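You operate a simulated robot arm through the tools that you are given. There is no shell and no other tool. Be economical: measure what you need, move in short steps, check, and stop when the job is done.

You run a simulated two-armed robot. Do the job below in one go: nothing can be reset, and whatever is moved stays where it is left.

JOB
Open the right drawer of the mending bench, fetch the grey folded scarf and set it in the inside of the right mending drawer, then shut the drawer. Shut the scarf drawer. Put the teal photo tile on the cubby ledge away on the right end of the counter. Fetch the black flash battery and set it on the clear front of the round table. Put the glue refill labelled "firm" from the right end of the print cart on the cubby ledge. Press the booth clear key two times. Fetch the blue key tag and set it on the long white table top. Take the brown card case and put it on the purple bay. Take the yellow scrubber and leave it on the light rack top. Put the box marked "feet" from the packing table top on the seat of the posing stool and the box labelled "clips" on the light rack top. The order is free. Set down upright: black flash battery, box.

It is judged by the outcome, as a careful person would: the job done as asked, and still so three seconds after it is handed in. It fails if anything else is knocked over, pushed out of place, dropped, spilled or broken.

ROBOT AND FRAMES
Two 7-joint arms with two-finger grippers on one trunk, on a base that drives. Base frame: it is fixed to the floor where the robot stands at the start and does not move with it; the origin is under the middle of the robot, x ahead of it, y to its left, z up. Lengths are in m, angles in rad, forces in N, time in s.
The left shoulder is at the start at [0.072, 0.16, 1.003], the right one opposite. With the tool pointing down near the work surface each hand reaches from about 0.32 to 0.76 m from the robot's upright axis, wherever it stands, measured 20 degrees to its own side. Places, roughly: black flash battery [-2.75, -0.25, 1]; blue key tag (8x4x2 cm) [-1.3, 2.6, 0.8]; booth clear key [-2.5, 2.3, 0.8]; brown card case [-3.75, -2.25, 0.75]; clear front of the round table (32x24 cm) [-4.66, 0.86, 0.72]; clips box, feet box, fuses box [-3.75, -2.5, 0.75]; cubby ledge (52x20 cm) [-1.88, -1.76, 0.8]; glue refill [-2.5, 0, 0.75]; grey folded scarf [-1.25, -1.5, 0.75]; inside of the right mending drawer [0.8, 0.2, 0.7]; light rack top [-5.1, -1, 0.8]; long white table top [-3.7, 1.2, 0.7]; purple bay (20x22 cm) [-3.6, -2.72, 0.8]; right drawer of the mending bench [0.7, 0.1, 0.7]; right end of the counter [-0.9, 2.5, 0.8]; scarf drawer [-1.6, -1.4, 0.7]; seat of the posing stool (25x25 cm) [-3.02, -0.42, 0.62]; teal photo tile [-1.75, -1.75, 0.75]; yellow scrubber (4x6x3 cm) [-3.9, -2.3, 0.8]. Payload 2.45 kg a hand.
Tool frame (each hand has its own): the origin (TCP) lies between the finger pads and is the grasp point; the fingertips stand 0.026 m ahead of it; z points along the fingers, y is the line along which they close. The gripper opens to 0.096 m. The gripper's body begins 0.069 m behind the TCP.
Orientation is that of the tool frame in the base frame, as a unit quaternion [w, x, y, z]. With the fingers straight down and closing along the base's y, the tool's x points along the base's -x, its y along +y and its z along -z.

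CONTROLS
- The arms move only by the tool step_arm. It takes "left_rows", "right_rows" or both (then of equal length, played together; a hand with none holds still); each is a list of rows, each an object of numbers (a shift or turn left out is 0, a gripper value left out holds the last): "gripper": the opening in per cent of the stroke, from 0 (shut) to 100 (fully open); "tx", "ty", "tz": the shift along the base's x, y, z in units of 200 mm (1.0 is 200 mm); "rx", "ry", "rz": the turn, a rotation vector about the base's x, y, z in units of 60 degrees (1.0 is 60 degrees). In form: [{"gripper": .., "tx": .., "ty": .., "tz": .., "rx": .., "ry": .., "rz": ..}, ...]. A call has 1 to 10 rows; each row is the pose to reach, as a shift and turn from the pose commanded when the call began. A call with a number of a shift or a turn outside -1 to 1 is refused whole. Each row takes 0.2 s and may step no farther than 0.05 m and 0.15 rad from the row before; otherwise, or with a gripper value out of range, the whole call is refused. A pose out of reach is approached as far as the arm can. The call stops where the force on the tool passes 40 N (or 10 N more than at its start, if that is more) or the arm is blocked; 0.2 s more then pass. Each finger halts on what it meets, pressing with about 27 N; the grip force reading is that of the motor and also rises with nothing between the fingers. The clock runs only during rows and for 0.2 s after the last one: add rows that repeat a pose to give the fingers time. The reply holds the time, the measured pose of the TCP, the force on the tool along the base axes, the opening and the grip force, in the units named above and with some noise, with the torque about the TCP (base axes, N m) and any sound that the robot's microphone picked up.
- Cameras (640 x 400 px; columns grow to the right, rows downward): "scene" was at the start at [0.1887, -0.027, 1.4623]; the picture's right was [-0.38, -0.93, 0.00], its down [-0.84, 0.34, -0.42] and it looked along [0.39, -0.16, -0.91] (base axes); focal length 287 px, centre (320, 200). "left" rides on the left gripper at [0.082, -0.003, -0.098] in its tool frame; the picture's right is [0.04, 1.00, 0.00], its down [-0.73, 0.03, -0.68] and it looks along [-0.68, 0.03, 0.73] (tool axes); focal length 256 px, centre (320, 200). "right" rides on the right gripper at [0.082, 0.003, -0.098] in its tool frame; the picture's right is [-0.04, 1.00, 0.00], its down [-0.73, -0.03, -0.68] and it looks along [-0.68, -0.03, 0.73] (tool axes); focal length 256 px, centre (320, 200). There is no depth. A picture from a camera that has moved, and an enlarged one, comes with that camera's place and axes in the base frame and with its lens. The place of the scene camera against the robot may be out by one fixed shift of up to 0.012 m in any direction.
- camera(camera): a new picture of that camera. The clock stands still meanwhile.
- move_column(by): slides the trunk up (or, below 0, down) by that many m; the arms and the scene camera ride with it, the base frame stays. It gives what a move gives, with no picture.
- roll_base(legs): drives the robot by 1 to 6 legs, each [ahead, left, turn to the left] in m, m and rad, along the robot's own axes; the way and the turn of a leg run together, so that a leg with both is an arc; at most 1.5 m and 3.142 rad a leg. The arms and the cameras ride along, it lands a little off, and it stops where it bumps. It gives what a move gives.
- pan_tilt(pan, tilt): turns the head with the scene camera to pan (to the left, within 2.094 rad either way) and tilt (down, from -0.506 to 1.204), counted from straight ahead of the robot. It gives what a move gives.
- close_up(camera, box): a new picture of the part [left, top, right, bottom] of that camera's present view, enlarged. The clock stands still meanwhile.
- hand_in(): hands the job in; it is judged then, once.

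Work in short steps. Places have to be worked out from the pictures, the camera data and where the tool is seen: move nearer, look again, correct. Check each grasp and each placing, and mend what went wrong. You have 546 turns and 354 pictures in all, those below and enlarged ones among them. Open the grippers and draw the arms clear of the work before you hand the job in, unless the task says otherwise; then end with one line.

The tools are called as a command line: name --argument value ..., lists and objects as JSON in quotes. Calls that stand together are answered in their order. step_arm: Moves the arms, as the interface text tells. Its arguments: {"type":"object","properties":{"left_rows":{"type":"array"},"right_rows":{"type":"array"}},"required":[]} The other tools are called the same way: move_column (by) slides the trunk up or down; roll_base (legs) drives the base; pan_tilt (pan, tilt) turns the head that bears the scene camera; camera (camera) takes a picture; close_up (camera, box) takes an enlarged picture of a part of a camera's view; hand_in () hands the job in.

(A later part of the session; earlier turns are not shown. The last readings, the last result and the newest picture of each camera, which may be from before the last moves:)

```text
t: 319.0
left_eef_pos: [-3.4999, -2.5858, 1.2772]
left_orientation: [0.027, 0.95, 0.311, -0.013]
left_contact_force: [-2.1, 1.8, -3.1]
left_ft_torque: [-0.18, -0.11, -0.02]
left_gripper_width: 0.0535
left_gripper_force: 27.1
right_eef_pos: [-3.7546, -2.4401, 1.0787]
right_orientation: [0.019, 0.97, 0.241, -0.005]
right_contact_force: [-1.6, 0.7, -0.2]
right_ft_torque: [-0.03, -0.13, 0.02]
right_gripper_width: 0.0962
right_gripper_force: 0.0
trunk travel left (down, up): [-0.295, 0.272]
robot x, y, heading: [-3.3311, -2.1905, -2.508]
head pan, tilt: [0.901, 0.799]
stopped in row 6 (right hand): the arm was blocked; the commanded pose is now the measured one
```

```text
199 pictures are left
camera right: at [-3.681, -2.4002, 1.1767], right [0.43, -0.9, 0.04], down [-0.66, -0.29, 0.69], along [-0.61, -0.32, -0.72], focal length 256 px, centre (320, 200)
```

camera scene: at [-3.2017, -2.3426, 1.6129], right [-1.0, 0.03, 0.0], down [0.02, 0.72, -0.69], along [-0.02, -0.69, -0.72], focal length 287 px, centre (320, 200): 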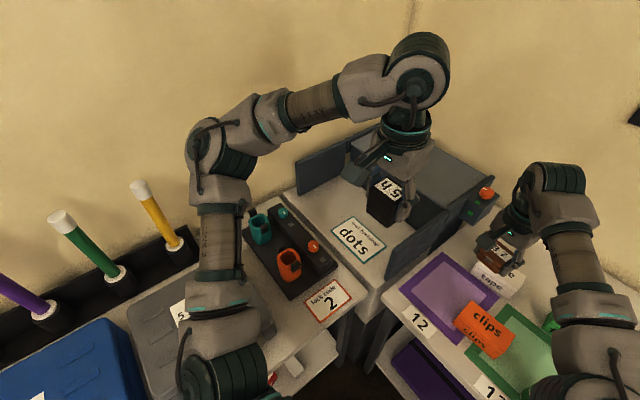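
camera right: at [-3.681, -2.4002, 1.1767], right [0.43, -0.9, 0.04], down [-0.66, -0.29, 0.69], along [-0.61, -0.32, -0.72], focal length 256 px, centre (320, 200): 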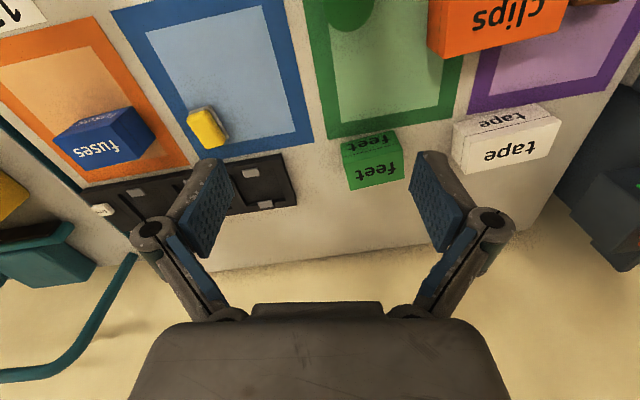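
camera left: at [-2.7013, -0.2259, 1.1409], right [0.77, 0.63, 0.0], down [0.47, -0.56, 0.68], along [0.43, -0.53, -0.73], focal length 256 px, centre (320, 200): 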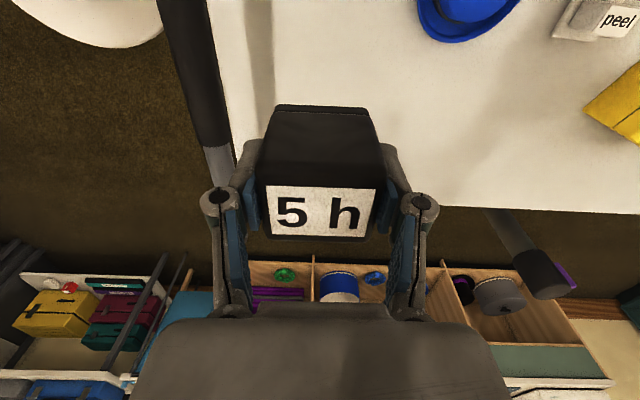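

The robot is swaying; I let it settle and re-read.

step_arm --right_rows '[{}, {}, {}, {}, {}, {}, {}, {}, {}, {}]'

step_arm --right_rows '[{}, {}, {}, {}, {}, {}, {}, {}, {}, {}]'

step_arm --right_rows '[{}, {}, {}, {}, {}, {}, {}, {}, {}, {}]'

pan_tilt --pan 0.2 --tilt 1.1

camera --camera "scene"

```text
t: 321.4
left_eef_pos: [-3.4619, -2.6312, 1.2699]
left_orientation: [0.009, 0.948, 0.317, -0.019]
left_contact_force: [-0.4, 0.9, -2.4]
left_ft_torque: [0.0, 0.01, 0.0]
left_gripper_width: 0.0534
left_gripper_force: 27.3
right_eef_pos: [-3.7208, -2.4809, 1.0818]
right_orientation: [0.004, 0.97, 0.244, -0.015]
right_contact_force: [-0.2, 0.7, 0.1]
right_ft_torque: [-0.04, -0.01, 0.0]
right_gripper_width: 0.096
right_gripper_force: 0.0
trunk travel left (down, up): [-0.295, 0.272]
robot x, y, heading: [-3.3192, -2.2016, -2.503]
head pan, tilt: [0.901, 0.799]
stopped in row 10 (right hand): the arm was blocked; the commanded pose is now the measured one
```

```text
t: 323.6
left_eef_pos: [-3.469, -2.621, 1.2704]
left_orientation: [0.014, 0.949, 0.316, -0.018]
left_contact_force: [-0.7, 0.3, -2.6]
left_ft_torque: [0.0, -0.01, 0.0]
left_gripper_width: 0.0536
left_gripper_force: 27.2
right_eef_pos: [-3.728, -2.4722, 1.0833]
right_orientation: [0.01, 0.97, 0.244, -0.012]
right_contact_force: [-0.8, 0.3, 0.9]
right_ft_torque: [0.03, -0.05, 0.0]
right_gripper_width: 0.0959
right_gripper_force: 0.1
trunk travel left (down, up): [-0.295, 0.272]
robot x, y, heading: [-3.321, -2.2022, -2.512]
head pan, tilt: [0.901, 0.799]
```

```text
t: 325.8
left_eef_pos: [-3.4503, -2.6472, 1.2646]
left_orientation: [0.003, 0.948, 0.317, -0.02]
left_contact_force: [0.7, -0.2, -3.4]
left_ft_torque: [0.01, 0.02, 0.01]
left_gripper_width: 0.0539
left_gripper_force: 27.0
right_eef_pos: [-3.711, -2.4946, 1.0815]
right_orientation: [0.0, 0.969, 0.246, -0.016]
right_contact_force: [0.8, 0.1, 0.0]
right_ft_torque: [0.02, 0.06, 0.03]
right_gripper_width: 0.096
right_gripper_force: 0.2
trunk travel left (down, up): [-0.295, 0.272]
robot x, y, heading: [-3.3181, -2.2069, -2.505]
head pan, tilt: [0.901, 0.799]
```

```text
t: 326.9
left_eef_pos: [-3.4847, -2.5994, 1.2754]
left_orientation: [0.022, 0.949, 0.315, -0.016]
left_contact_force: [-1.2, 1.6, -3.7]
left_ft_torque: [-0.07, -0.02, -0.05]
left_gripper_width: 0.0539
left_gripper_force: 27.2
right_eef_pos: [-3.74, -2.4528, 1.0817]
right_orientation: [0.017, 0.97, 0.243, -0.009]
right_contact_force: [-1.2, -0.8, 0.2]
right_ft_torque: [0.0, -0.15, 0.0]
right_gripper_width: 0.0959
right_gripper_force: 0.1
trunk travel left (down, up): [-0.295, 0.272]
robot x, y, heading: [-3.3249, -2.1957, -2.506]
head pan, tilt: [0.201, 1.1]
```

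```text
198 pictures are left
camera scene: at [-3.4042, -2.2594, 1.5915], right [-0.74, 0.67, -0.01], down [0.6, 0.66, -0.45], along [-0.3, -0.34, -0.89], focal length 287 px, centre (320, 200)
```

scene: 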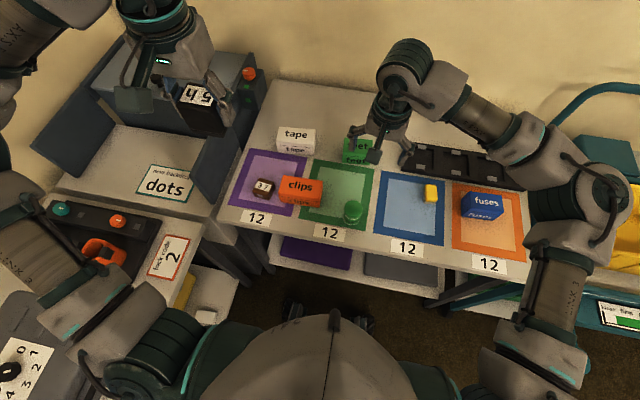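

The raised trunk swings more. I lower it 10 cm again (the elbow stays well above the side table's items) and wait.

move_column --by -0.1

step_arm --left_rows '[{"tx": -0.1, "ty": 0.13}, {"tx": -0.2, "ty": 0.26}, {"tx": -0.3, "ty": 0.4}, {"tx": -0.36, "ty": 0.48}, {"tx": -0.36, "ty": 0.48}, {"tx": -0.36, "ty": 0.48}, {"tx": -0.36, "ty": 0.48}]'

step_arm --left_rows '[{}, {}, {}, {}, {}, {}]'

step_arm --left_rows '[{}, {}, {}, {}, {}, {}, {}, {}]'

```text
t: 328.2
left_eef_pos: [-3.4383, -2.6596, 1.1648]
left_orientation: [-0.003, 0.947, 0.319, -0.024]
left_contact_force: [1.9, -1.3, -2.9]
left_ft_torque: [0.12, 0.1, 0.03]
left_gripper_width: 0.0538
left_gripper_force: 27.1
right_eef_pos: [-3.6991, -2.5056, 0.9826]
right_orientation: [-0.005, 0.969, 0.247, -0.02]
right_contact_force: [1.0, 0.2, 0.2]
right_ft_torque: [0.04, 0.15, 0.02]
right_gripper_width: 0.096
right_gripper_force: 0.0
trunk travel left (down, up): [-0.195, 0.372]
robot x, y, heading: [-3.319, -2.2087, -2.505]
head pan, tilt: [0.201, 1.1]
```

```text
t: 329.8
left_eef_pos: [-3.5353, -2.5352, 1.1705]
left_orientation: [0.01, 0.948, 0.317, -0.018]
left_contact_force: [-0.6, 0.3, -3.3]
left_ft_torque: [0.05, -0.01, 0.01]
left_gripper_width: 0.0535
left_gripper_force: 26.7
right_eef_pos: [-3.7211, -2.4802, 0.9815]
right_orientation: [0.005, 0.97, 0.245, -0.013]
right_contact_force: [0.6, 0.1, 0.8]
right_ft_torque: [0.0, 0.01, -0.01]
right_gripper_width: 0.0962
right_gripper_force: 0.1
trunk travel left (down, up): [-0.195, 0.372]
robot x, y, heading: [-3.32, -2.2062, -2.501]
head pan, tilt: [0.201, 1.1]
```

```text
t: 331.4
left_eef_pos: [-3.5615, -2.4904, 1.1756]
left_orientation: [0.028, 0.949, 0.313, -0.017]
left_contact_force: [0.3, 1.6, -4.5]
left_ft_torque: [-0.15, 0.02, 0.0]
left_gripper_width: 0.0536
left_gripper_force: 26.5
right_eef_pos: [-3.7439, -2.4413, 0.9839]
right_orientation: [0.022, 0.97, 0.241, -0.01]
right_contact_force: [-1.4, -0.2, -1.7]
right_ft_torque: [-0.01, -0.1, -0.03]
right_gripper_width: 0.0961
right_gripper_force: 0.1
trunk travel left (down, up): [-0.195, 0.372]
robot x, y, heading: [-3.3317, -2.1968, -2.505]
head pan, tilt: [0.201, 1.1]
stopped in row 6 (left hand): the arm was blocked; the commanded pose is now the measured one
```

```text
t: 333.2
left_eef_pos: [-3.5467, -2.5116, 1.1731]
left_orientation: [0.018, 0.949, 0.314, -0.018]
left_contact_force: [-0.2, -0.3, -3.0]
left_ft_torque: [0.03, -0.01, 0.01]
left_gripper_width: 0.0537
left_gripper_force: 27.3
right_eef_pos: [-3.732, -2.4594, 0.9834]
right_orientation: [0.013, 0.97, 0.243, -0.014]
right_contact_force: [0.1, -0.6, 0.1]
right_ft_torque: [0.0, 0.03, -0.02]
right_gripper_width: 0.096
right_gripper_force: 0.1
trunk travel left (down, up): [-0.195, 0.372]
robot x, y, heading: [-3.3262, -2.196, -2.507]
head pan, tilt: [0.201, 1.1]
```

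I keep waiting for the swing to die out.

step_arm --left_rows '[{}, {}, {}, {}, {}, {}, {}, {}]'

step_arm --left_rows '[{}, {}, {}, {}, {}, {}, {}, {}, {}, {}]'

step_arm --left_rows '[{}, {}, {}]'

camera --camera "right"

```text
t: 335.0
left_eef_pos: [-3.5301, -2.5334, 1.1704]
left_orientation: [0.008, 0.948, 0.316, -0.022]
left_contact_force: [0.3, -1.7, -3.1]
left_ft_torque: [0.06, 0.0, 0.01]
left_gripper_width: 0.0534
left_gripper_force: 26.6
right_eef_pos: [-3.7186, -2.4768, 0.9844]
right_orientation: [0.006, 0.969, 0.245, -0.017]
right_contact_force: [1.5, -1.3, 0.4]
right_ft_torque: [-0.01, 0.09, -0.03]
right_gripper_width: 0.0958
right_gripper_force: 0.0
trunk travel left (down, up): [-0.195, 0.372]
robot x, y, heading: [-3.3223, -2.2013, -2.502]
head pan, tilt: [0.201, 1.1]
```

```text
t: 337.4
left_eef_pos: [-3.5548, -2.4902, 1.177]
left_orientation: [0.024, 0.95, 0.312, -0.019]
left_contact_force: [0.1, 0.9, -3.6]
left_ft_torque: [-0.01, -0.01, 0.0]
left_gripper_width: 0.0535
left_gripper_force: 26.9
right_eef_pos: [-3.7403, -2.4399, 0.9863]
right_orientation: [0.019, 0.971, 0.24, -0.013]
right_contact_force: [0.9, 0.0, 0.6]
right_ft_torque: [-0.03, 0.03, 0.0]
right_gripper_width: 0.096
right_gripper_force: 0.1
trunk travel left (down, up): [-0.195, 0.372]
robot x, y, heading: [-3.3324, -2.1889, -2.503]
head pan, tilt: [0.201, 1.1]
stopped in row 10 (left hand): the arm was blocked; the commanded pose is now the measured one
```

```text
t: 338.2
left_eef_pos: [-3.5596, -2.4859, 1.1781]
left_orientation: [0.029, 0.95, 0.311, -0.019]
left_contact_force: [0.3, 0.2, -4.0]
left_ft_torque: [-0.05, -0.02, 0.0]
left_gripper_width: 0.0536
left_gripper_force: 27.1
right_eef_pos: [-3.7459, -2.435, 0.9854]
right_orientation: [0.021, 0.97, 0.24, -0.012]
right_contact_force: [-1.1, 0.8, -1.3]
right_ft_torque: [-0.01, -0.09, -0.01]
right_gripper_width: 0.0958
right_gripper_force: 0.1
trunk travel left (down, up): [-0.195, 0.372]
robot x, y, heading: [-3.3316, -2.1905, -2.506]
head pan, tilt: [0.201, 1.1]
```

```text
197 pictures are left
camera right: at [-3.6704, -2.3964, 1.0821], right [0.43, -0.9, 0.04], down [-0.65, -0.28, 0.7], along [-0.62, -0.32, -0.71], focal length 256 px, centre (320, 200)
```

right: 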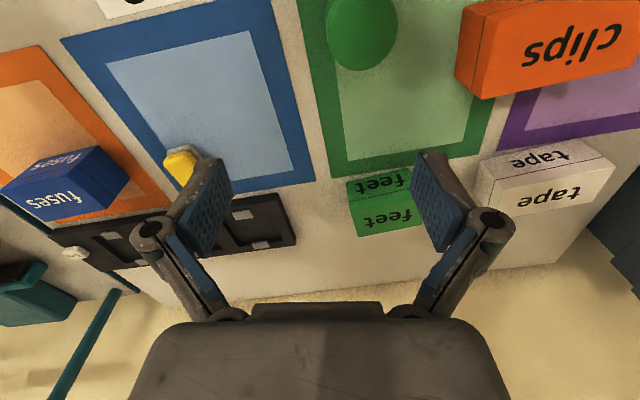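

Still swinging. I back the base off 3 cm and let time pass with head moves only.

roll_base --legs '[[-0.03, 0, 0]]'

pan_tilt --pan -0.4 --tilt 0.9

pan_tilt --pan 0.4 --tilt 0.9

pan_tilt --pan -0.4 --tilt 0.9

pan_tilt --pan 0.0 --tilt 0.9

camera --camera "scene"

```text
t: 339.1
left_eef_pos: [-3.5387, -2.4673, 1.1757]
left_orientation: [0.027, 0.95, 0.312, -0.017]
left_contact_force: [-0.1, 1.1, -4.3]
left_ft_torque: [-0.09, -0.02, 0.0]
left_gripper_width: 0.0539
left_gripper_force: 26.6
right_eef_pos: [-3.7248, -2.4178, 0.9849]
right_orientation: [0.021, 0.971, 0.238, -0.009]
right_contact_force: [-0.7, 0.6, -0.5]
right_ft_torque: [-0.03, -0.08, -0.02]
right_gripper_width: 0.0959
right_gripper_force: 0.0
trunk travel left (down, up): [-0.195, 0.372]
robot x, y, heading: [-3.306, -2.1702, -2.512]
head pan, tilt: [0.201, 1.1]
```

```text
t: 340.1
left_eef_pos: [-3.5138, -2.4877, 1.1767]
left_orientation: [0.017, 0.949, 0.313, -0.025]
left_contact_force: [0.7, -1.2, -3.3]
left_ft_torque: [0.12, -0.03, 0.0]
left_gripper_width: 0.0534
left_gripper_force: 26.8
right_eef_pos: [-3.7039, -2.4346, 0.9882]
right_orientation: [0.01, 0.971, 0.239, -0.018]
right_contact_force: [0.2, 0.0, -0.4]
right_ft_torque: [0.04, 0.04, 0.01]
right_gripper_width: 0.0959
right_gripper_force: 0.0
trunk travel left (down, up): [-0.195, 0.372]
robot x, y, heading: [-3.3045, -2.1728, -2.507]
head pan, tilt: [-0.4, 0.901]
```

```text
t: 341.2
left_eef_pos: [-3.5138, -2.4897, 1.1754]
left_orientation: [0.015, 0.95, 0.311, -0.025]
left_contact_force: [0.0, -1.7, -2.4]
left_ft_torque: [0.04, 0.01, -0.03]
left_gripper_width: 0.0538
left_gripper_force: 26.3
right_eef_pos: [-3.7037, -2.4355, 0.9888]
right_orientation: [0.01, 0.97, 0.24, -0.019]
right_contact_force: [1.0, -0.5, -0.8]
right_ft_torque: [0.01, 0.0, 0.02]
right_gripper_width: 0.096
right_gripper_force: 0.0
trunk travel left (down, up): [-0.195, 0.372]
robot x, y, heading: [-3.3096, -2.1721, -2.505]
head pan, tilt: [0.4, 0.901]
```

```text
t: 342.3
left_eef_pos: [-3.5318, -2.4626, 1.1787]
left_orientation: [0.026, 0.95, 0.31, -0.021]
left_contact_force: [-0.1, 1.4, -3.3]
left_ft_torque: [-0.04, -0.01, 0.03]
left_gripper_width: 0.0537
left_gripper_force: 27.3
right_eef_pos: [-3.7207, -2.4139, 0.9884]
right_orientation: [0.021, 0.971, 0.237, -0.014]
right_contact_force: [-0.9, -1.1, 1.2]
right_ft_torque: [-0.03, -0.05, 0.01]
right_gripper_width: 0.0959
right_gripper_force: 0.1
trunk travel left (down, up): [-0.195, 0.372]
robot x, y, heading: [-3.3085, -2.1707, -2.508]
head pan, tilt: [-0.4, 0.901]
```

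```text
t: 343.2
left_eef_pos: [-3.531, -2.4641, 1.1772]
left_orientation: [0.025, 0.95, 0.31, -0.021]
left_contact_force: [0.3, 0.4, -3.3]
left_ft_torque: [-0.05, -0.02, -0.04]
left_gripper_width: 0.0538
left_gripper_force: 27.3
right_eef_pos: [-3.719, -2.4147, 0.9881]
right_orientation: [0.019, 0.971, 0.238, -0.014]
right_contact_force: [-1.2, -0.4, 0.7]
right_ft_torque: [-0.02, -0.05, 0.01]
right_gripper_width: 0.0962
right_gripper_force: 0.0
trunk travel left (down, up): [-0.195, 0.372]
robot x, y, heading: [-3.3125, -2.1661, -2.508]
head pan, tilt: [0.0, 0.901]
```

```text
196 pictures are left
camera scene: at [-3.4714, -2.2684, 1.5002], right [-0.59, 0.81, -0.01], down [0.64, 0.46, -0.62], along [-0.49, -0.37, -0.79], focal length 287 px, centre (320, 200)
```

scene: 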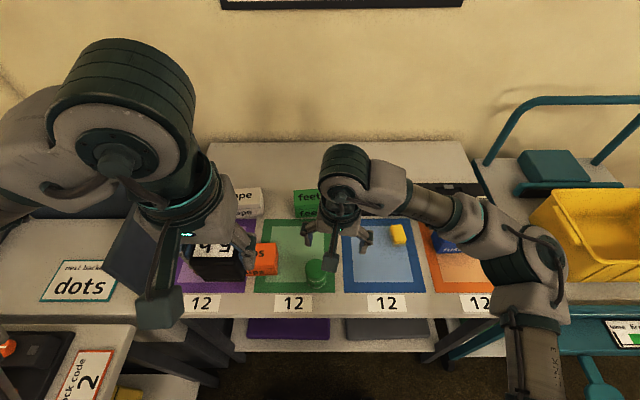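

Sway is now small. I look closely at the boxes to judge their sizes.

close_up --camera "scene" --box '[180, 160, 420, 310]'

camera --camera "right"

```text
2.67 times, centred on (300, 235) of scene
camera zoom: at [-3.4714, -2.2684, 1.5002], right [-0.59, 0.81, -0.01], down [0.64, 0.46, -0.62], along [-0.49, -0.37, -0.79], focal length 766 px, centre (373, 107)
```

zoom: 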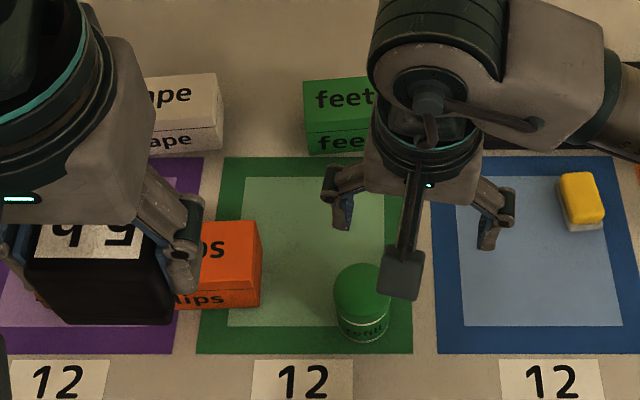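

```text
194 pictures are left
camera right: at [-3.6425, -2.3761, 1.0843], right [0.43, -0.9, 0.03], down [-0.65, -0.28, 0.7], along [-0.63, -0.32, -0.71], focal length 256 px, centre (320, 200)
```

right: 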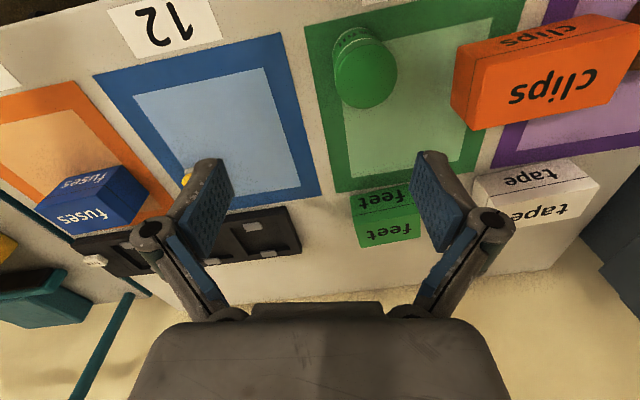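

Feet is about 10 cm long and 5–6 cm deep, so I roll the right hand a quarter turn to grip across its depth.

step_arm --right_rows '[{"rz": -0.13, "tz": 0.05}, {"rz": -0.26, "tz": 0.1}, {"rz": -0.39, "tz": 0.1}, {"rz": -0.52, "tz": 0.1}, {"rz": -0.67, "tz": 0.1}]'

step_arm --right_rows '[{"rz": -0.13, "tx": -0.08, "ty": -0.12}, {"rz": -0.26, "tx": -0.16, "ty": -0.24}, {"rz": -0.39, "tx": -0.24, "ty": -0.36}, {"rz": -0.52, "tx": -0.32, "ty": -0.48}, {"rz": -0.67, "tx": -0.4, "ty": -0.6}]'

camera --camera "right"

```text
refused: row 5 steps farther than a row can; nothing moved
```

```text
refused: row 5 steps farther than a row can; nothing moved
```

```text
193 pictures are left
camera right: at [-3.6425, -2.3761, 1.0843], right [0.43, -0.9, 0.03], down [-0.65, -0.28, 0.7], along [-0.63, -0.32, -0.71], focal length 256 px, centre (320, 200)
```

right: 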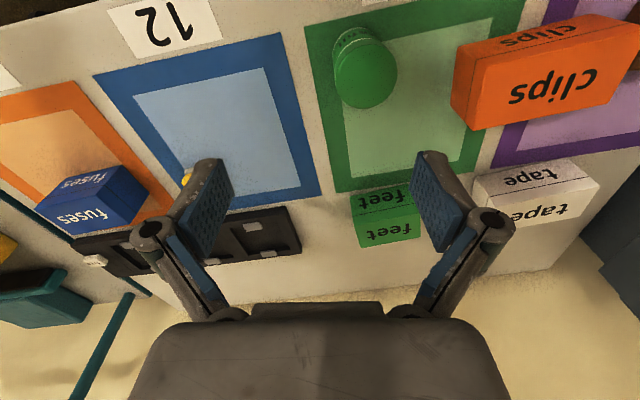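

The last step was just over the limit; I use even 0.134 steps.

step_arm --right_rows '[{"rz": -0.134, "tz": 0.05}, {"rz": -0.268, "tz": 0.1}, {"rz": -0.402, "tz": 0.1}, {"rz": -0.536, "tz": 0.1}, {"rz": -0.67, "tz": 0.1}]'

step_arm --right_rows '[{"rz": -0.134, "tx": -0.08, "ty": -0.12}, {"rz": -0.268, "tx": -0.16, "ty": -0.24}, {"rz": -0.402, "tx": -0.24, "ty": -0.36}, {"rz": -0.536, "tx": -0.32, "ty": -0.48}, {"rz": -0.67, "tx": -0.4, "ty": -0.6}]'

camera --camera "right"

```text
t: 344.4
left_eef_pos: [-3.5133, -2.4892, 1.1757]
left_orientation: [0.015, 0.95, 0.312, -0.025]
left_contact_force: [0.1, -1.1, -2.3]
left_ft_torque: [0.0, 0.0, -0.01]
left_gripper_width: 0.0537
left_gripper_force: 27.2
right_eef_pos: [-3.7018, -2.4367, 1.0093]
right_orientation: [0.004, 0.994, -0.109, -0.024]
right_contact_force: [1.3, -0.6, 0.1]
right_ft_torque: [0.02, 0.06, -0.01]
right_gripper_width: 0.0961
right_gripper_force: 0.1
trunk travel left (down, up): [-0.195, 0.372]
robot x, y, heading: [-3.3054, -2.1745, -2.511]
head pan, tilt: [0.0, 0.901]
```

```text
t: 345.6
left_eef_pos: [-3.522, -2.4771, 1.1775]
left_orientation: [0.02, 0.95, 0.31, -0.023]
left_contact_force: [-0.2, -0.2, -3.2]
left_ft_torque: [0.0, -0.01, -0.04]
left_gripper_width: 0.0538
left_gripper_force: 27.0
right_eef_pos: [-3.7938, -2.5473, 1.0087]
right_orientation: [-0.001, 0.895, -0.445, -0.022]
right_contact_force: [0.8, 0.2, -0.9]
right_ft_torque: [-0.01, -0.02, -0.02]
right_gripper_width: 0.0959
right_gripper_force: 0.0
trunk travel left (down, up): [-0.195, 0.372]
robot x, y, heading: [-3.3089, -2.1699, -2.512]
head pan, tilt: [0.0, 0.901]
```

```text
192 pictures are left
camera right: at [-3.7419, -2.6162, 1.1044], right [-0.82, -0.57, 0.02], down [-0.39, 0.59, 0.71], along [-0.42, 0.57, -0.71], focal length 256 px, centre (320, 200)
```

right: 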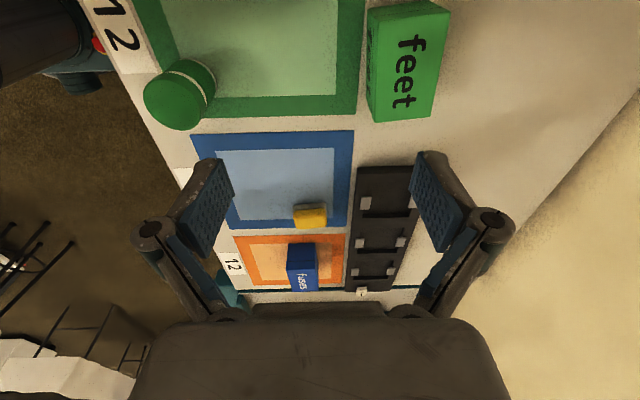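

Feet's centre is at about (-3.859, -2.606), 9 cm farther toward the wall. I shift over it.

step_arm --right_rows '[{"tx": -0.16, "ty": -0.15}, {"tx": -0.325, "ty": -0.3}, {"tx": -0.325, "ty": -0.3, "tz": -0.2}, {"tx": -0.325, "ty": -0.3, "tz": -0.35}]'

camera --camera "right"

```text
t: 346.6
left_eef_pos: [-3.5279, -2.4689, 1.1785]
left_orientation: [0.024, 0.95, 0.31, -0.022]
left_contact_force: [0.0, -0.1, -2.9]
left_ft_torque: [-0.07, 0.01, -0.01]
left_gripper_width: 0.0538
left_gripper_force: 27.3
right_eef_pos: [-3.8448, -2.5719, 0.9433]
right_orientation: [0.002, 0.896, -0.445, -0.019]
right_contact_force: [-1.2, 1.7, -0.3]
right_ft_torque: [-0.07, -0.03, 0.0]
right_gripper_width: 0.0959
right_gripper_force: 0.1
right hand out of reach, approached as far as the arm can: row 1, 2, 3, 4
trunk travel left (down, up): [-0.195, 0.372]
robot x, y, heading: [-3.3101, -2.169, -2.51]
head pan, tilt: [0.0, 0.901]
```

```text
191 pictures are left
camera right: at [-3.7933, -2.6402, 1.0391], right [-0.82, -0.57, 0.02], down [-0.4, 0.59, 0.7], along [-0.41, 0.57, -0.71], focal length 256 px, centre (320, 200)
```

right: 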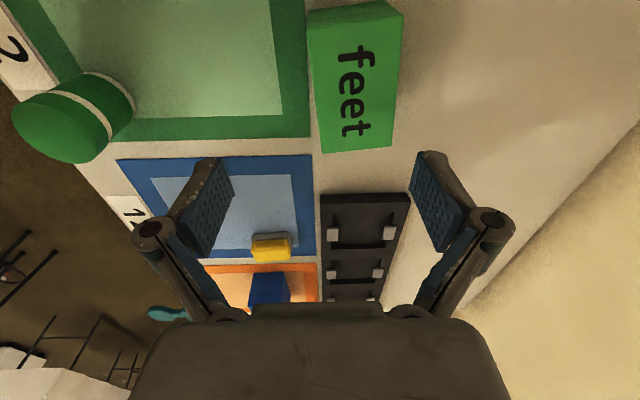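

3 cm short and at the arm's limit. I inch the base 3.5 cm forward.

roll_base --legs '[[0.035, 0.015, 0]]'

pan_tilt --pan -0.3 --tilt 0.9

pan_tilt --pan 0.0 --tilt 0.9

camera --camera "right"

```text
t: 347.4
left_eef_pos: [-3.5495, -2.4929, 1.1812]
left_orientation: [0.026, 0.95, 0.31, -0.022]
left_contact_force: [1.0, 1.4, -4.9]
left_ft_torque: [-0.04, 0.01, 0.0]
left_gripper_width: 0.0538
left_gripper_force: 27.0
right_eef_pos: [-3.8665, -2.5999, 0.9432]
right_orientation: [0.003, 0.895, -0.445, -0.017]
right_contact_force: [-1.1, 1.1, 0.3]
right_ft_torque: [-0.1, -0.04, -0.02]
right_gripper_width: 0.0959
right_gripper_force: 0.0
trunk travel left (down, up): [-0.195, 0.372]
robot x, y, heading: [-3.3323, -2.2029, -2.505]
head pan, tilt: [0.0, 0.901]
```

```text
t: 348.2
left_eef_pos: [-3.5467, -2.4938, 1.1794]
left_orientation: [0.026, 0.95, 0.309, -0.022]
left_contact_force: [-0.6, -0.4, -3.1]
left_ft_torque: [-0.03, -0.03, 0.04]
left_gripper_width: 0.054
left_gripper_force: 27.0
right_eef_pos: [-3.8694, -2.602, 0.9466]
right_orientation: [0.002, 0.894, -0.447, -0.017]
right_contact_force: [-0.9, 0.2, -0.2]
right_ft_torque: [0.0, -0.06, -0.01]
right_gripper_width: 0.0957
right_gripper_force: 0.1
trunk travel left (down, up): [-0.195, 0.372]
robot x, y, heading: [-3.3293, -2.2019, -2.51]
head pan, tilt: [-0.3, 0.901]
```

```text
t: 349.1
left_eef_pos: [-3.5438, -2.4975, 1.18]
left_orientation: [0.025, 0.951, 0.308, -0.024]
left_contact_force: [-0.5, 0.4, -2.3]
left_ft_torque: [-0.01, -0.02, 0.01]
left_gripper_width: 0.0539
left_gripper_force: 26.7
right_eef_pos: [-3.8654, -2.6075, 0.9468]
right_orientation: [0.002, 0.895, -0.446, -0.021]
right_contact_force: [0.3, -0.4, -0.6]
right_ft_torque: [-0.01, 0.0, -0.04]
right_gripper_width: 0.0962
right_gripper_force: 0.0
trunk travel left (down, up): [-0.195, 0.372]
robot x, y, heading: [-3.3286, -2.1992, -2.506]
head pan, tilt: [0.0, 0.901]
```

```text
190 pictures are left
camera right: at [-3.8143, -2.6754, 1.0431], right [-0.82, -0.57, 0.02], down [-0.39, 0.59, 0.7], along [-0.41, 0.57, -0.71], focal length 256 px, centre (320, 200)
```

right: 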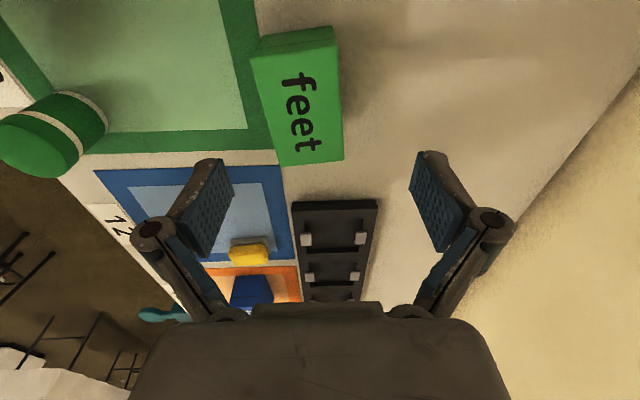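

Almost centred. Adjust 1 cm, descend to about 0.84 and look.

step_arm --right_rows '[{"tx": 0.04, "ty": 0.05}, {"tx": 0.04, "ty": 0.05, "tz": -0.2}, {"tx": 0.04, "ty": 0.05, "tz": -0.4}, {"tx": 0.04, "ty": 0.05, "tz": -0.52}]'

camera --camera "right"

```text
t: 350.1
left_eef_pos: [-3.5462, -2.4943, 1.1783]
left_orientation: [0.026, 0.95, 0.309, -0.025]
left_contact_force: [-0.1, 1.2, -3.3]
left_ft_torque: [0.0, -0.01, 0.01]
left_gripper_width: 0.0536
left_gripper_force: 27.1
right_eef_pos: [-3.8599, -2.5909, 0.839]
right_orientation: [0.003, 0.895, -0.446, -0.019]
right_contact_force: [-0.6, 1.0, 0.3]
right_ft_torque: [-0.02, -0.03, -0.02]
right_gripper_width: 0.0959
right_gripper_force: 0.1
trunk travel left (down, up): [-0.195, 0.372]
robot x, y, heading: [-3.3281, -2.1958, -2.51]
head pan, tilt: [0.0, 0.901]
```

```text
189 pictures are left
camera right: at [-3.8084, -2.6586, 0.9363], right [-0.82, -0.57, 0.02], down [-0.39, 0.6, 0.7], along [-0.41, 0.57, -0.71], focal length 256 px, centre (320, 200)
```

right: 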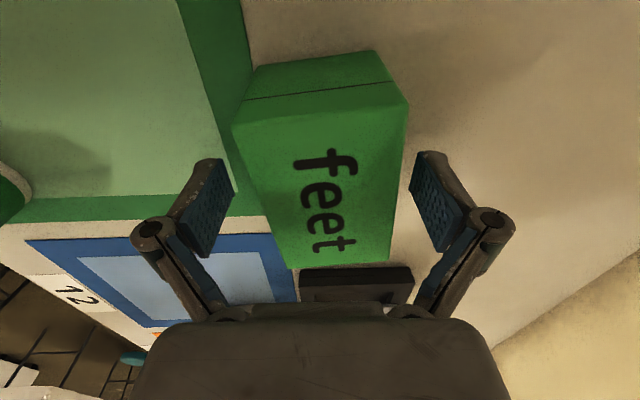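

The box is between the fingers. Lower 1 cm and close, then lift slightly.

step_arm --right_rows '[{"tz": -0.05}, {"tz": -0.05, "gripper": 0}, {"tz": -0.05, "gripper": 0}, {"tz": -0.05, "gripper": 0}, {"tz": -0.05, "gripper": 0}]'

step_arm --right_rows '[{"tz": 0.1}, {"tz": 0.3}, {"tz": 0.5}, {"tz": 0.7}, {"tz": 0.9}]'

camera --camera "right"

```text
t: 351.2
left_eef_pos: [-3.5423, -2.5002, 1.1797]
left_orientation: [0.024, 0.95, 0.311, -0.024]
left_contact_force: [0.0, 0.9, -3.9]
left_ft_torque: [0.0, -0.01, 0.0]
left_gripper_width: 0.0538
left_gripper_force: 26.7
right_eef_pos: [-3.855, -2.5938, 0.831]
right_orientation: [0.001, 0.895, -0.446, -0.022]
right_contact_force: [-2.4, 2.4, 4.7]
right_ft_torque: [0.47, 0.08, 0.09]
right_gripper_width: 0.0575
right_gripper_force: 26.9
trunk travel left (down, up): [-0.195, 0.372]
robot x, y, heading: [-3.3283, -2.1972, -2.512]
head pan, tilt: [0.0, 0.901]
```

```text
t: 352.4
left_eef_pos: [-3.5382, -2.5009, 1.1796]
left_orientation: [0.023, 0.95, 0.311, -0.026]
left_contact_force: [-0.2, -0.1, -3.1]
left_ft_torque: [0.01, 0.0, 0.0]
left_gripper_width: 0.0536
left_gripper_force: 27.5
right_eef_pos: [-3.8499, -2.5935, 1.0126]
right_orientation: [0.001, 0.896, -0.443, -0.022]
right_contact_force: [-0.7, 0.8, -2.3]
right_ft_torque: [-0.03, 0.0, 0.01]
right_gripper_width: 0.058
right_gripper_force: 26.8
right hand out of reach, approached as far as the arm can: row 5
trunk travel left (down, up): [-0.195, 0.372]
robot x, y, heading: [-3.3301, -2.2045, -2.515]
head pan, tilt: [0.0, 0.901]
```

```text
188 pictures are left
camera right: at [-3.7967, -2.6625, 1.1086], right [-0.82, -0.57, 0.02], down [-0.39, 0.59, 0.71], along [-0.42, 0.57, -0.71], focal length 256 px, centre (320, 200)
```

right: 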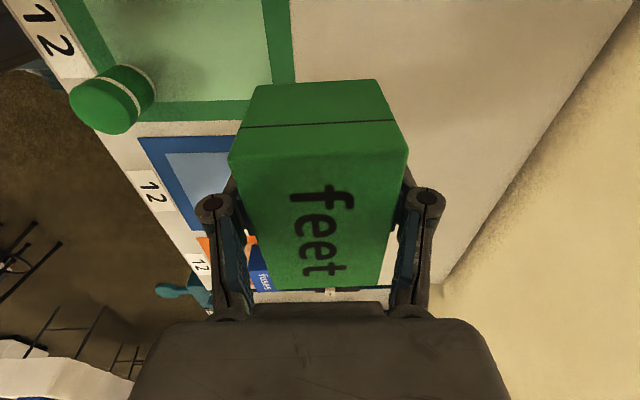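

"feet" is held. I draw the right hand back, back away from the table, turn, and head for the stool.

step_arm --right_rows '[{"tx": 0.15, "ty": 0.11, "tz": 0.05}, {"tx": 0.3, "ty": 0.23, "tz": 0.1}, {"tx": 0.46, "ty": 0.35, "tz": 0.15}, {"tx": 0.62, "ty": 0.47, "tz": 0.2}, {"tx": 0.78, "ty": 0.59, "tz": 0.25}]'

roll_base --legs '[[-0.45, 0, 0], [0, 0, -1.571], [0.35, -0.65, 0]]'

pan_tilt --pan -0.2 --tilt 0.8

camera --camera "scene"

```text
t: 353.6
left_eef_pos: [-3.5426, -2.501, 1.1798]
left_orientation: [0.023, 0.95, 0.31, -0.024]
left_contact_force: [-0.3, -0.1, -2.8]
left_ft_torque: [0.02, 0.0, 0.0]
left_gripper_width: 0.0541
left_gripper_force: 27.0
right_eef_pos: [-3.7952, -2.5871, 1.0915]
right_orientation: [0.001, 0.895, -0.446, -0.02]
right_contact_force: [0.8, 0.3, -2.2]
right_ft_torque: [0.0, -0.03, 0.01]
right_gripper_width: 0.0575
right_gripper_force: 26.8
right hand out of reach, approached as far as the arm can: row 1, 2, 3, 4, 5
trunk travel left (down, up): [-0.195, 0.372]
robot x, y, heading: [-3.3274, -2.2026, -2.511]
head pan, tilt: [0.0, 0.901]
```

```text
t: 363.8
left_eef_pos: [-2.9294, -1.0689, 1.1782]
left_orientation: [-0.004, 0.882, -0.47, -0.031]
left_contact_force: [-0.5, -0.4, -3.3]
left_ft_torque: [-0.04, -0.03, 0.01]
left_gripper_width: 0.054
left_gripper_force: 27.1
right_eef_pos: [-3.0074, -0.8115, 1.093]
right_orientation: [0.017, -0.3, 0.954, 0.016]
right_contact_force: [0.2, 0.6, -2.0]
right_ft_torque: [-0.01, -0.01, 0.05]
right_gripper_width: 0.0575
right_gripper_force: 28.0
trunk travel left (down, up): [-0.195, 0.372]
robot x, y, heading: [-2.6297, -1.2858, 2.169]
head pan, tilt: [0.0, 0.901]
```

```text
t: 364.6
left_eef_pos: [-2.9247, -1.0697, 1.1797]
left_orientation: [-0.003, 0.882, -0.469, -0.034]
left_contact_force: [-0.7, -0.3, -3.2]
left_ft_torque: [-0.01, -0.04, 0.0]
left_gripper_width: 0.0537
left_gripper_force: 27.2
right_eef_pos: [-3.0046, -0.8121, 1.0965]
right_orientation: [0.017, -0.304, 0.953, 0.017]
right_contact_force: [-1.1, -0.5, -2.9]
right_ft_torque: [0.03, -0.03, 0.02]
right_gripper_width: 0.0575
right_gripper_force: 26.9
trunk travel left (down, up): [-0.195, 0.372]
robot x, y, heading: [-2.6314, -1.2869, 2.158]
head pan, tilt: [-0.201, 0.799]
```

```text
187 pictures are left
camera scene: at [-2.7352, -1.1275, 1.5081], right [0.92, 0.38, 0.01], down [0.28, -0.66, -0.69], along [-0.26, 0.64, -0.72], focal length 287 px, centre (320, 200)
```

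scene: 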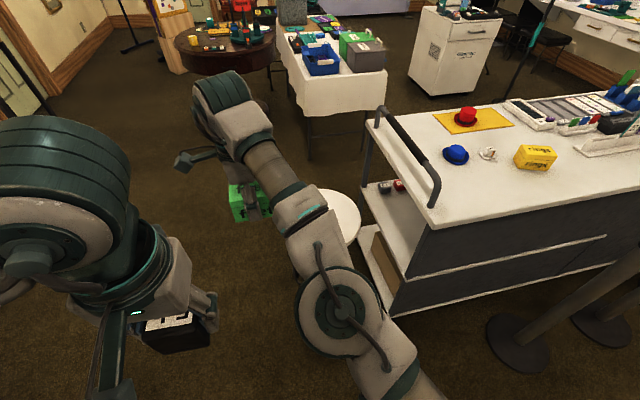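

The stool lies ahead near (-3.0, -0.42). I drive 0.3 m forward and look with the hand camera.

roll_base --legs '[[0.3, 0, 0.05]]'

pan_tilt --pan -0.1 --tilt 1.0

camera --camera "scene"

camera --camera "right"

```text
t: 366.6
left_eef_pos: [-3.1011, -0.8359, 1.1817]
left_orientation: [0.001, 0.894, -0.447, -0.038]
left_contact_force: [0.7, -0.1, -3.1]
left_ft_torque: [0.02, 0.02, 0.01]
left_gripper_width: 0.0537
left_gripper_force: 27.4
right_eef_pos: [-3.1952, -0.5834, 1.0969]
right_orientation: [0.013, -0.329, 0.944, 0.018]
right_contact_force: [0.1, -0.9, -2.4]
right_ft_torque: [-0.05, -0.01, 0.02]
right_gripper_width: 0.0577
right_gripper_force: 27.0
trunk travel left (down, up): [-0.195, 0.372]
robot x, y, heading: [-2.8062, -1.0467, 2.215]
head pan, tilt: [-0.201, 0.799]
```

```text
t: 367.3
left_eef_pos: [-3.099, -0.8393, 1.1819]
left_orientation: [0.001, 0.894, -0.447, -0.038]
left_contact_force: [0.0, -0.1, -4.0]
left_ft_torque: [0.01, 0.04, -0.02]
left_gripper_width: 0.0536
left_gripper_force: 26.6
right_eef_pos: [-3.1971, -0.5839, 1.1003]
right_orientation: [0.018, -0.337, 0.941, 0.019]
right_contact_force: [-0.1, -0.3, -2.3]
right_ft_torque: [0.02, -0.01, -0.02]
right_gripper_width: 0.0575
right_gripper_force: 26.7
trunk travel left (down, up): [-0.195, 0.372]
robot x, y, heading: [-2.8058, -1.0425, 2.214]
head pan, tilt: [-0.099, 1.0]
```

```text
186 pictures are left
camera scene: at [-2.9143, -0.8981, 1.4929], right [0.86, 0.52, 0.0], down [0.44, -0.72, -0.54], along [-0.27, 0.46, -0.84], focal length 287 px, centre (320, 200)
```

scene: 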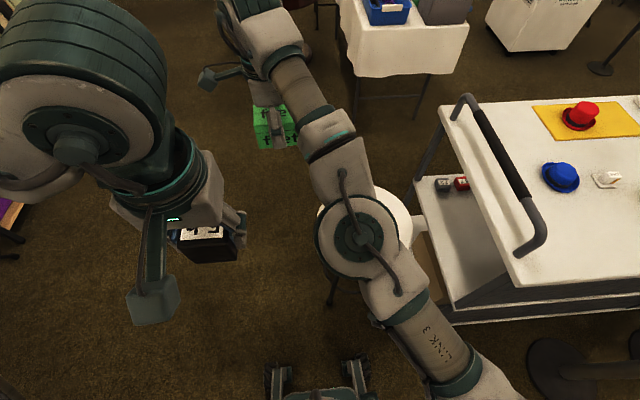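

```text
185 pictures are left
camera right: at [-3.2628, -0.6385, 1.1956], right [-0.6, 0.8, 0.03], down [0.57, 0.41, 0.71], along [0.56, 0.44, -0.7], focal length 256 px, centre (320, 200)
```

right: 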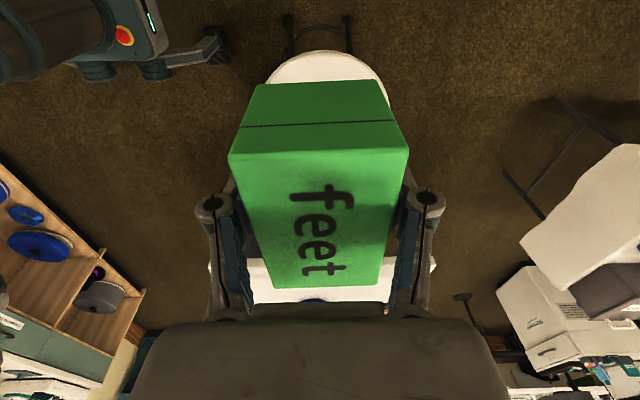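

The stool seat centre projects as expected at (-3.02, -0.42). I move the box over it.

step_arm --right_rows '[{"tx": 0.15, "ty": 0.14}, {"tx": 0.3, "ty": 0.28}, {"tx": 0.45, "ty": 0.42}, {"tx": 0.6, "ty": 0.56}, {"tx": 0.75, "ty": 0.7}, {"tx": 0.885, "ty": 0.82}, {"tx": 0.885, "ty": 0.82, "tz": -0.2}, {"tx": 0.885, "ty": 0.82, "tz": -0.4}, {"tx": 0.885, "ty": 0.82, "tz": -0.6}]'

camera --camera "right"

camera --camera "scene"

```text
t: 369.3
left_eef_pos: [-3.0971, -0.8366, 1.1826]
left_orientation: [0.002, 0.893, -0.448, -0.039]
left_contact_force: [-0.2, 1.0, -3.1]
left_ft_torque: [-0.02, 0.04, 0.01]
left_gripper_width: 0.0537
left_gripper_force: 27.2
right_eef_pos: [-3.0135, -0.4213, 0.9803]
right_orientation: [0.012, -0.329, 0.944, 0.019]
right_contact_force: [0.3, 0.8, -2.0]
right_ft_torque: [0.0, 0.02, 0.02]
right_gripper_width: 0.0575
right_gripper_force: 26.6
trunk travel left (down, up): [-0.195, 0.372]
robot x, y, heading: [-2.8057, -1.0424, 2.21]
head pan, tilt: [-0.099, 1.0]
```

```text
184 pictures are left
camera right: at [-3.0805, -0.4742, 1.076], right [-0.59, 0.81, 0.03], down [0.59, 0.4, 0.7], along [0.56, 0.43, -0.71], focal length 256 px, centre (320, 200)
```

right: 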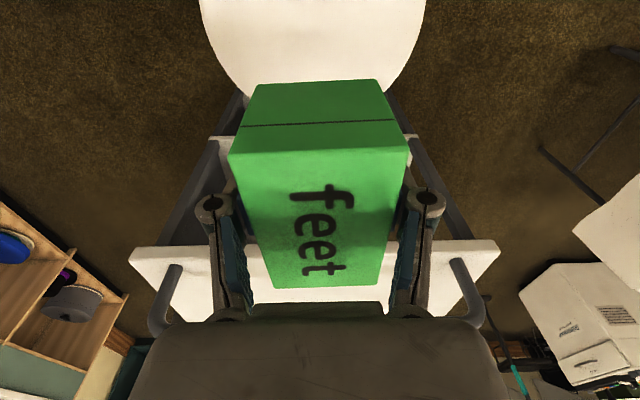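

```text
183 pictures are left
camera scene: at [-2.9104, -0.8943, 1.4928], right [0.86, 0.52, 0.0], down [0.44, -0.72, -0.53], along [-0.28, 0.46, -0.84], focal length 287 px, centre (320, 200)
```

scene: 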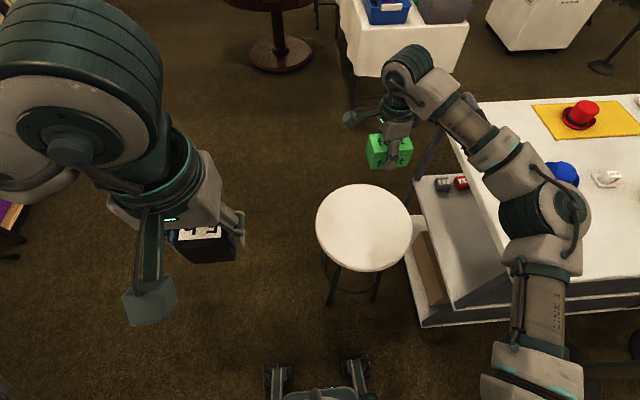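

With the arm as is, the elbow sits above the cart and would come down on it. I lift back and come at the stool from its free side instead.

step_arm --right_rows '[{"tz": 0.2}, {"tz": 0.4}, {"tz": 0.6}, {"tz": 0.6, "tx": -0.05, "ty": -0.2}, {"tz": 0.6, "tx": -0.15, "ty": -0.4}, {"tz": 0.6, "tx": -0.3, "ty": -0.55}, {"tz": 0.6, "tx": -0.45, "ty": -0.7}]'

roll_base --legs '[[0, 0.45, 0], [0, 0, -1.571], [0, 0.8, 0]]'

camera --camera "scene"

```text
t: 370.9
left_eef_pos: [-3.1015, -0.8409, 1.1823]
left_orientation: [-0.001, 0.893, -0.448, -0.037]
left_contact_force: [-0.8, -0.3, -3.4]
left_ft_torque: [-0.04, -0.02, 0.01]
left_gripper_width: 0.0535
left_gripper_force: 26.8
right_eef_pos: [-3.11, -0.5636, 1.0994]
right_orientation: [0.013, -0.329, 0.944, 0.019]
right_contact_force: [-0.6, 1.1, -1.5]
right_ft_torque: [0.03, 0.01, 0.05]
right_gripper_width: 0.0576
right_gripper_force: 27.1
trunk travel left (down, up): [-0.195, 0.372]
robot x, y, heading: [-2.8064, -1.0457, 2.21]
head pan, tilt: [-0.099, 1.0]
```

```text
t: 381.3
left_eef_pos: [-3.4339, -0.3793, 1.1819]
left_orientation: [0.026, -0.317, 0.948, 0.027]
left_contact_force: [0.6, -0.2, -3.0]
left_ft_torque: [0.01, -0.02, 0.01]
left_gripper_width: 0.0535
left_gripper_force: 26.8
right_eef_pos: [-3.1582, -0.3687, 1.1004]
right_orientation: [0.023, 0.433, 0.901, 0.005]
right_contact_force: [-1.4, 0.2, -2.4]
right_ft_torque: [0.02, 0.0, 0.02]
right_gripper_width: 0.0577
right_gripper_force: 26.6
trunk travel left (down, up): [-0.195, 0.372]
robot x, y, heading: [-3.6398, -0.6728, 0.644]
head pan, tilt: [-0.099, 1.0]
```

```text
182 pictures are left
camera scene: at [-3.4941, -0.5604, 1.493], right [0.52, -0.85, 0.01], down [-0.72, -0.44, -0.54], along [0.46, 0.27, -0.84], focal length 287 px, centre (320, 200)
```

scene: 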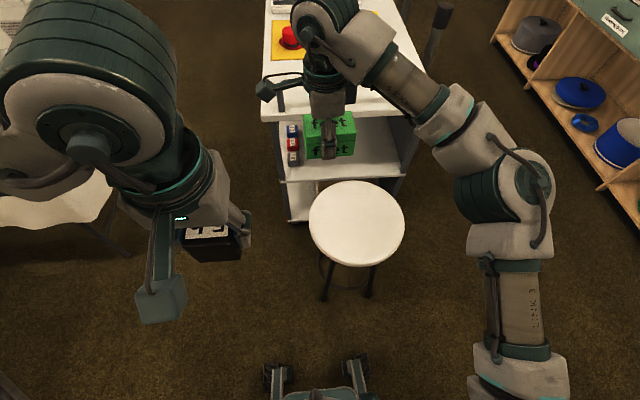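

Now the stool is ahead-right with free floor under the arm. I move the box over (-3.02, -0.43) and lower it.

step_arm --right_rows '[{"tx": 0.17, "ty": -0.08}, {"tx": 0.34, "ty": -0.16}, {"tx": 0.51, "ty": -0.24}, {"tx": 0.68, "ty": -0.31}, {"tx": 0.68, "ty": -0.31, "tz": -0.2}, {"tx": 0.68, "ty": -0.31, "tz": -0.4}, {"tx": 0.68, "ty": -0.31, "tz": -0.6}, {"tx": 0.68, "ty": -0.31, "tz": -0.8}, {"tx": 0.68, "ty": -0.31, "tz": -1.0}]'

camera --camera "scene"

camera --camera "right"

```text
t: 383.3
left_eef_pos: [-3.4259, -0.3985, 1.1856]
left_orientation: [0.026, -0.315, 0.948, 0.036]
left_contact_force: [-0.3, -0.2, -2.9]
left_ft_torque: [0.09, 0.05, -0.02]
left_gripper_width: 0.0539
left_gripper_force: 27.4
right_eef_pos: [-3.015, -0.4469, 0.8997]
right_orientation: [0.016, 0.434, 0.901, 0.01]
right_contact_force: [0.5, -0.6, -3.0]
right_ft_torque: [0.06, 0.05, -0.01]
right_gripper_width: 0.0576
right_gripper_force: 26.7
trunk travel left (down, up): [-0.195, 0.372]
robot x, y, heading: [-3.641, -0.6737, 0.652]
head pan, tilt: [-0.099, 1.0]
```

```text
181 pictures are left
camera scene: at [-3.4778, -0.5798, 1.4926], right [0.52, -0.85, -0.01], down [-0.72, -0.44, -0.53], along [0.45, 0.28, -0.85], focal length 287 px, centre (320, 200)
```

scene: 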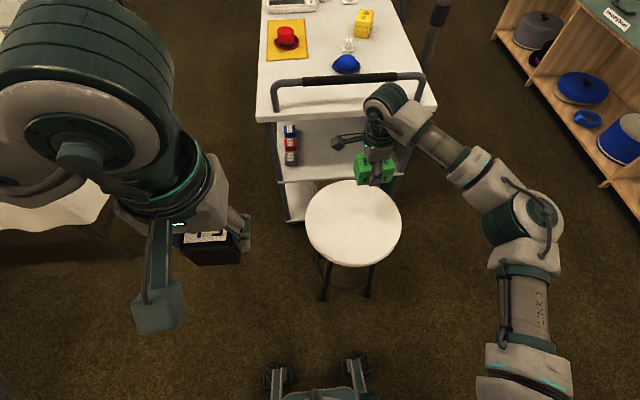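

```text
180 pictures are left
camera right: at [-3.0665, -0.381, 0.9977], right [0.81, 0.59, 0.03], down [0.41, -0.59, 0.69], along [0.43, -0.55, -0.72], focal length 256 px, centre (320, 200)
```

right: 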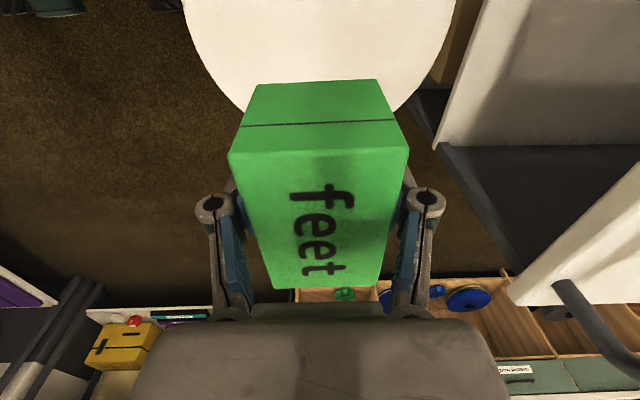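

Well centred above the seat. Lower on, in two stages.

step_arm --right_rows '[{"tz": -0.2, "ty": 0.05}, {"tz": -0.4, "ty": 0.05}, {"tz": -0.6, "ty": 0.05}, {"tz": -0.8, "ty": 0.05}, {"tz": -0.95, "ty": 0.05}]'

camera --camera "right"

```text
t: 384.5
left_eef_pos: [-3.4379, -0.383, 1.1845]
left_orientation: [0.028, -0.317, 0.948, 0.03]
left_contact_force: [0.2, 1.8, -3.2]
left_ft_torque: [-0.06, -0.03, -0.01]
left_gripper_width: 0.0537
left_gripper_force: 27.0
right_eef_pos: [-3.0255, -0.425, 0.7144]
right_orientation: [0.023, 0.433, 0.901, 0.007]
right_contact_force: [1.0, 0.4, -2.6]
right_ft_torque: [-0.02, 0.01, 0.02]
right_gripper_width: 0.0578
right_gripper_force: 27.1
trunk travel left (down, up): [-0.195, 0.372]
robot x, y, heading: [-3.6376, -0.6699, 0.649]
head pan, tilt: [-0.099, 1.0]
```

```text
179 pictures are left
camera right: at [-3.0773, -0.3597, 0.8102], right [0.8, 0.59, 0.03], down [0.4, -0.59, 0.7], along [0.44, -0.55, -0.71], focal length 256 px, centre (320, 200)
```

right: 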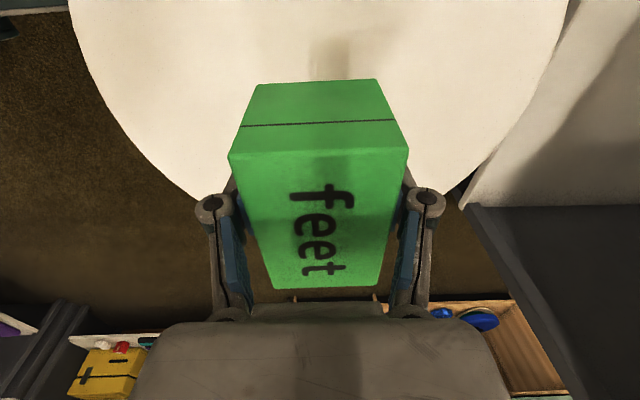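

Lower the last 6 cm until touch.

step_arm --right_rows '[{"tz": -0.1}, {"tz": -0.2}, {"tz": -0.25}, {"tz": -0.28}, {"tz": -0.31}, {"tz": -0.34}, {"tz": -0.37}, {"tz": -0.4}]'

```text
t: 386.2
left_eef_pos: [-3.4372, -0.3901, 1.1866]
left_orientation: [0.029, -0.316, 0.948, 0.032]
left_contact_force: [-1.2, 0.2, -3.1]
left_ft_torque: [-0.02, 0.04, 0.0]
left_gripper_width: 0.0537
left_gripper_force: 26.7
right_eef_pos: [-3.0226, -0.4301, 0.6441]
right_orientation: [0.021, 0.434, 0.901, 0.009]
right_contact_force: [-6.5, -6.5, 17.9]
right_ft_torque: [-0.79, 0.55, -0.13]
right_gripper_width: 0.0578
right_gripper_force: 27.0
trunk travel left (down, up): [-0.195, 0.372]
robot x, y, heading: [-3.6366, -0.6709, 0.644]
head pan, tilt: [-0.099, 1.0]
stopped in row 8 (right hand): the force on the tool passed its limit at 46 N (the readings are from after the stop); the commanded pose is now the measured one
```

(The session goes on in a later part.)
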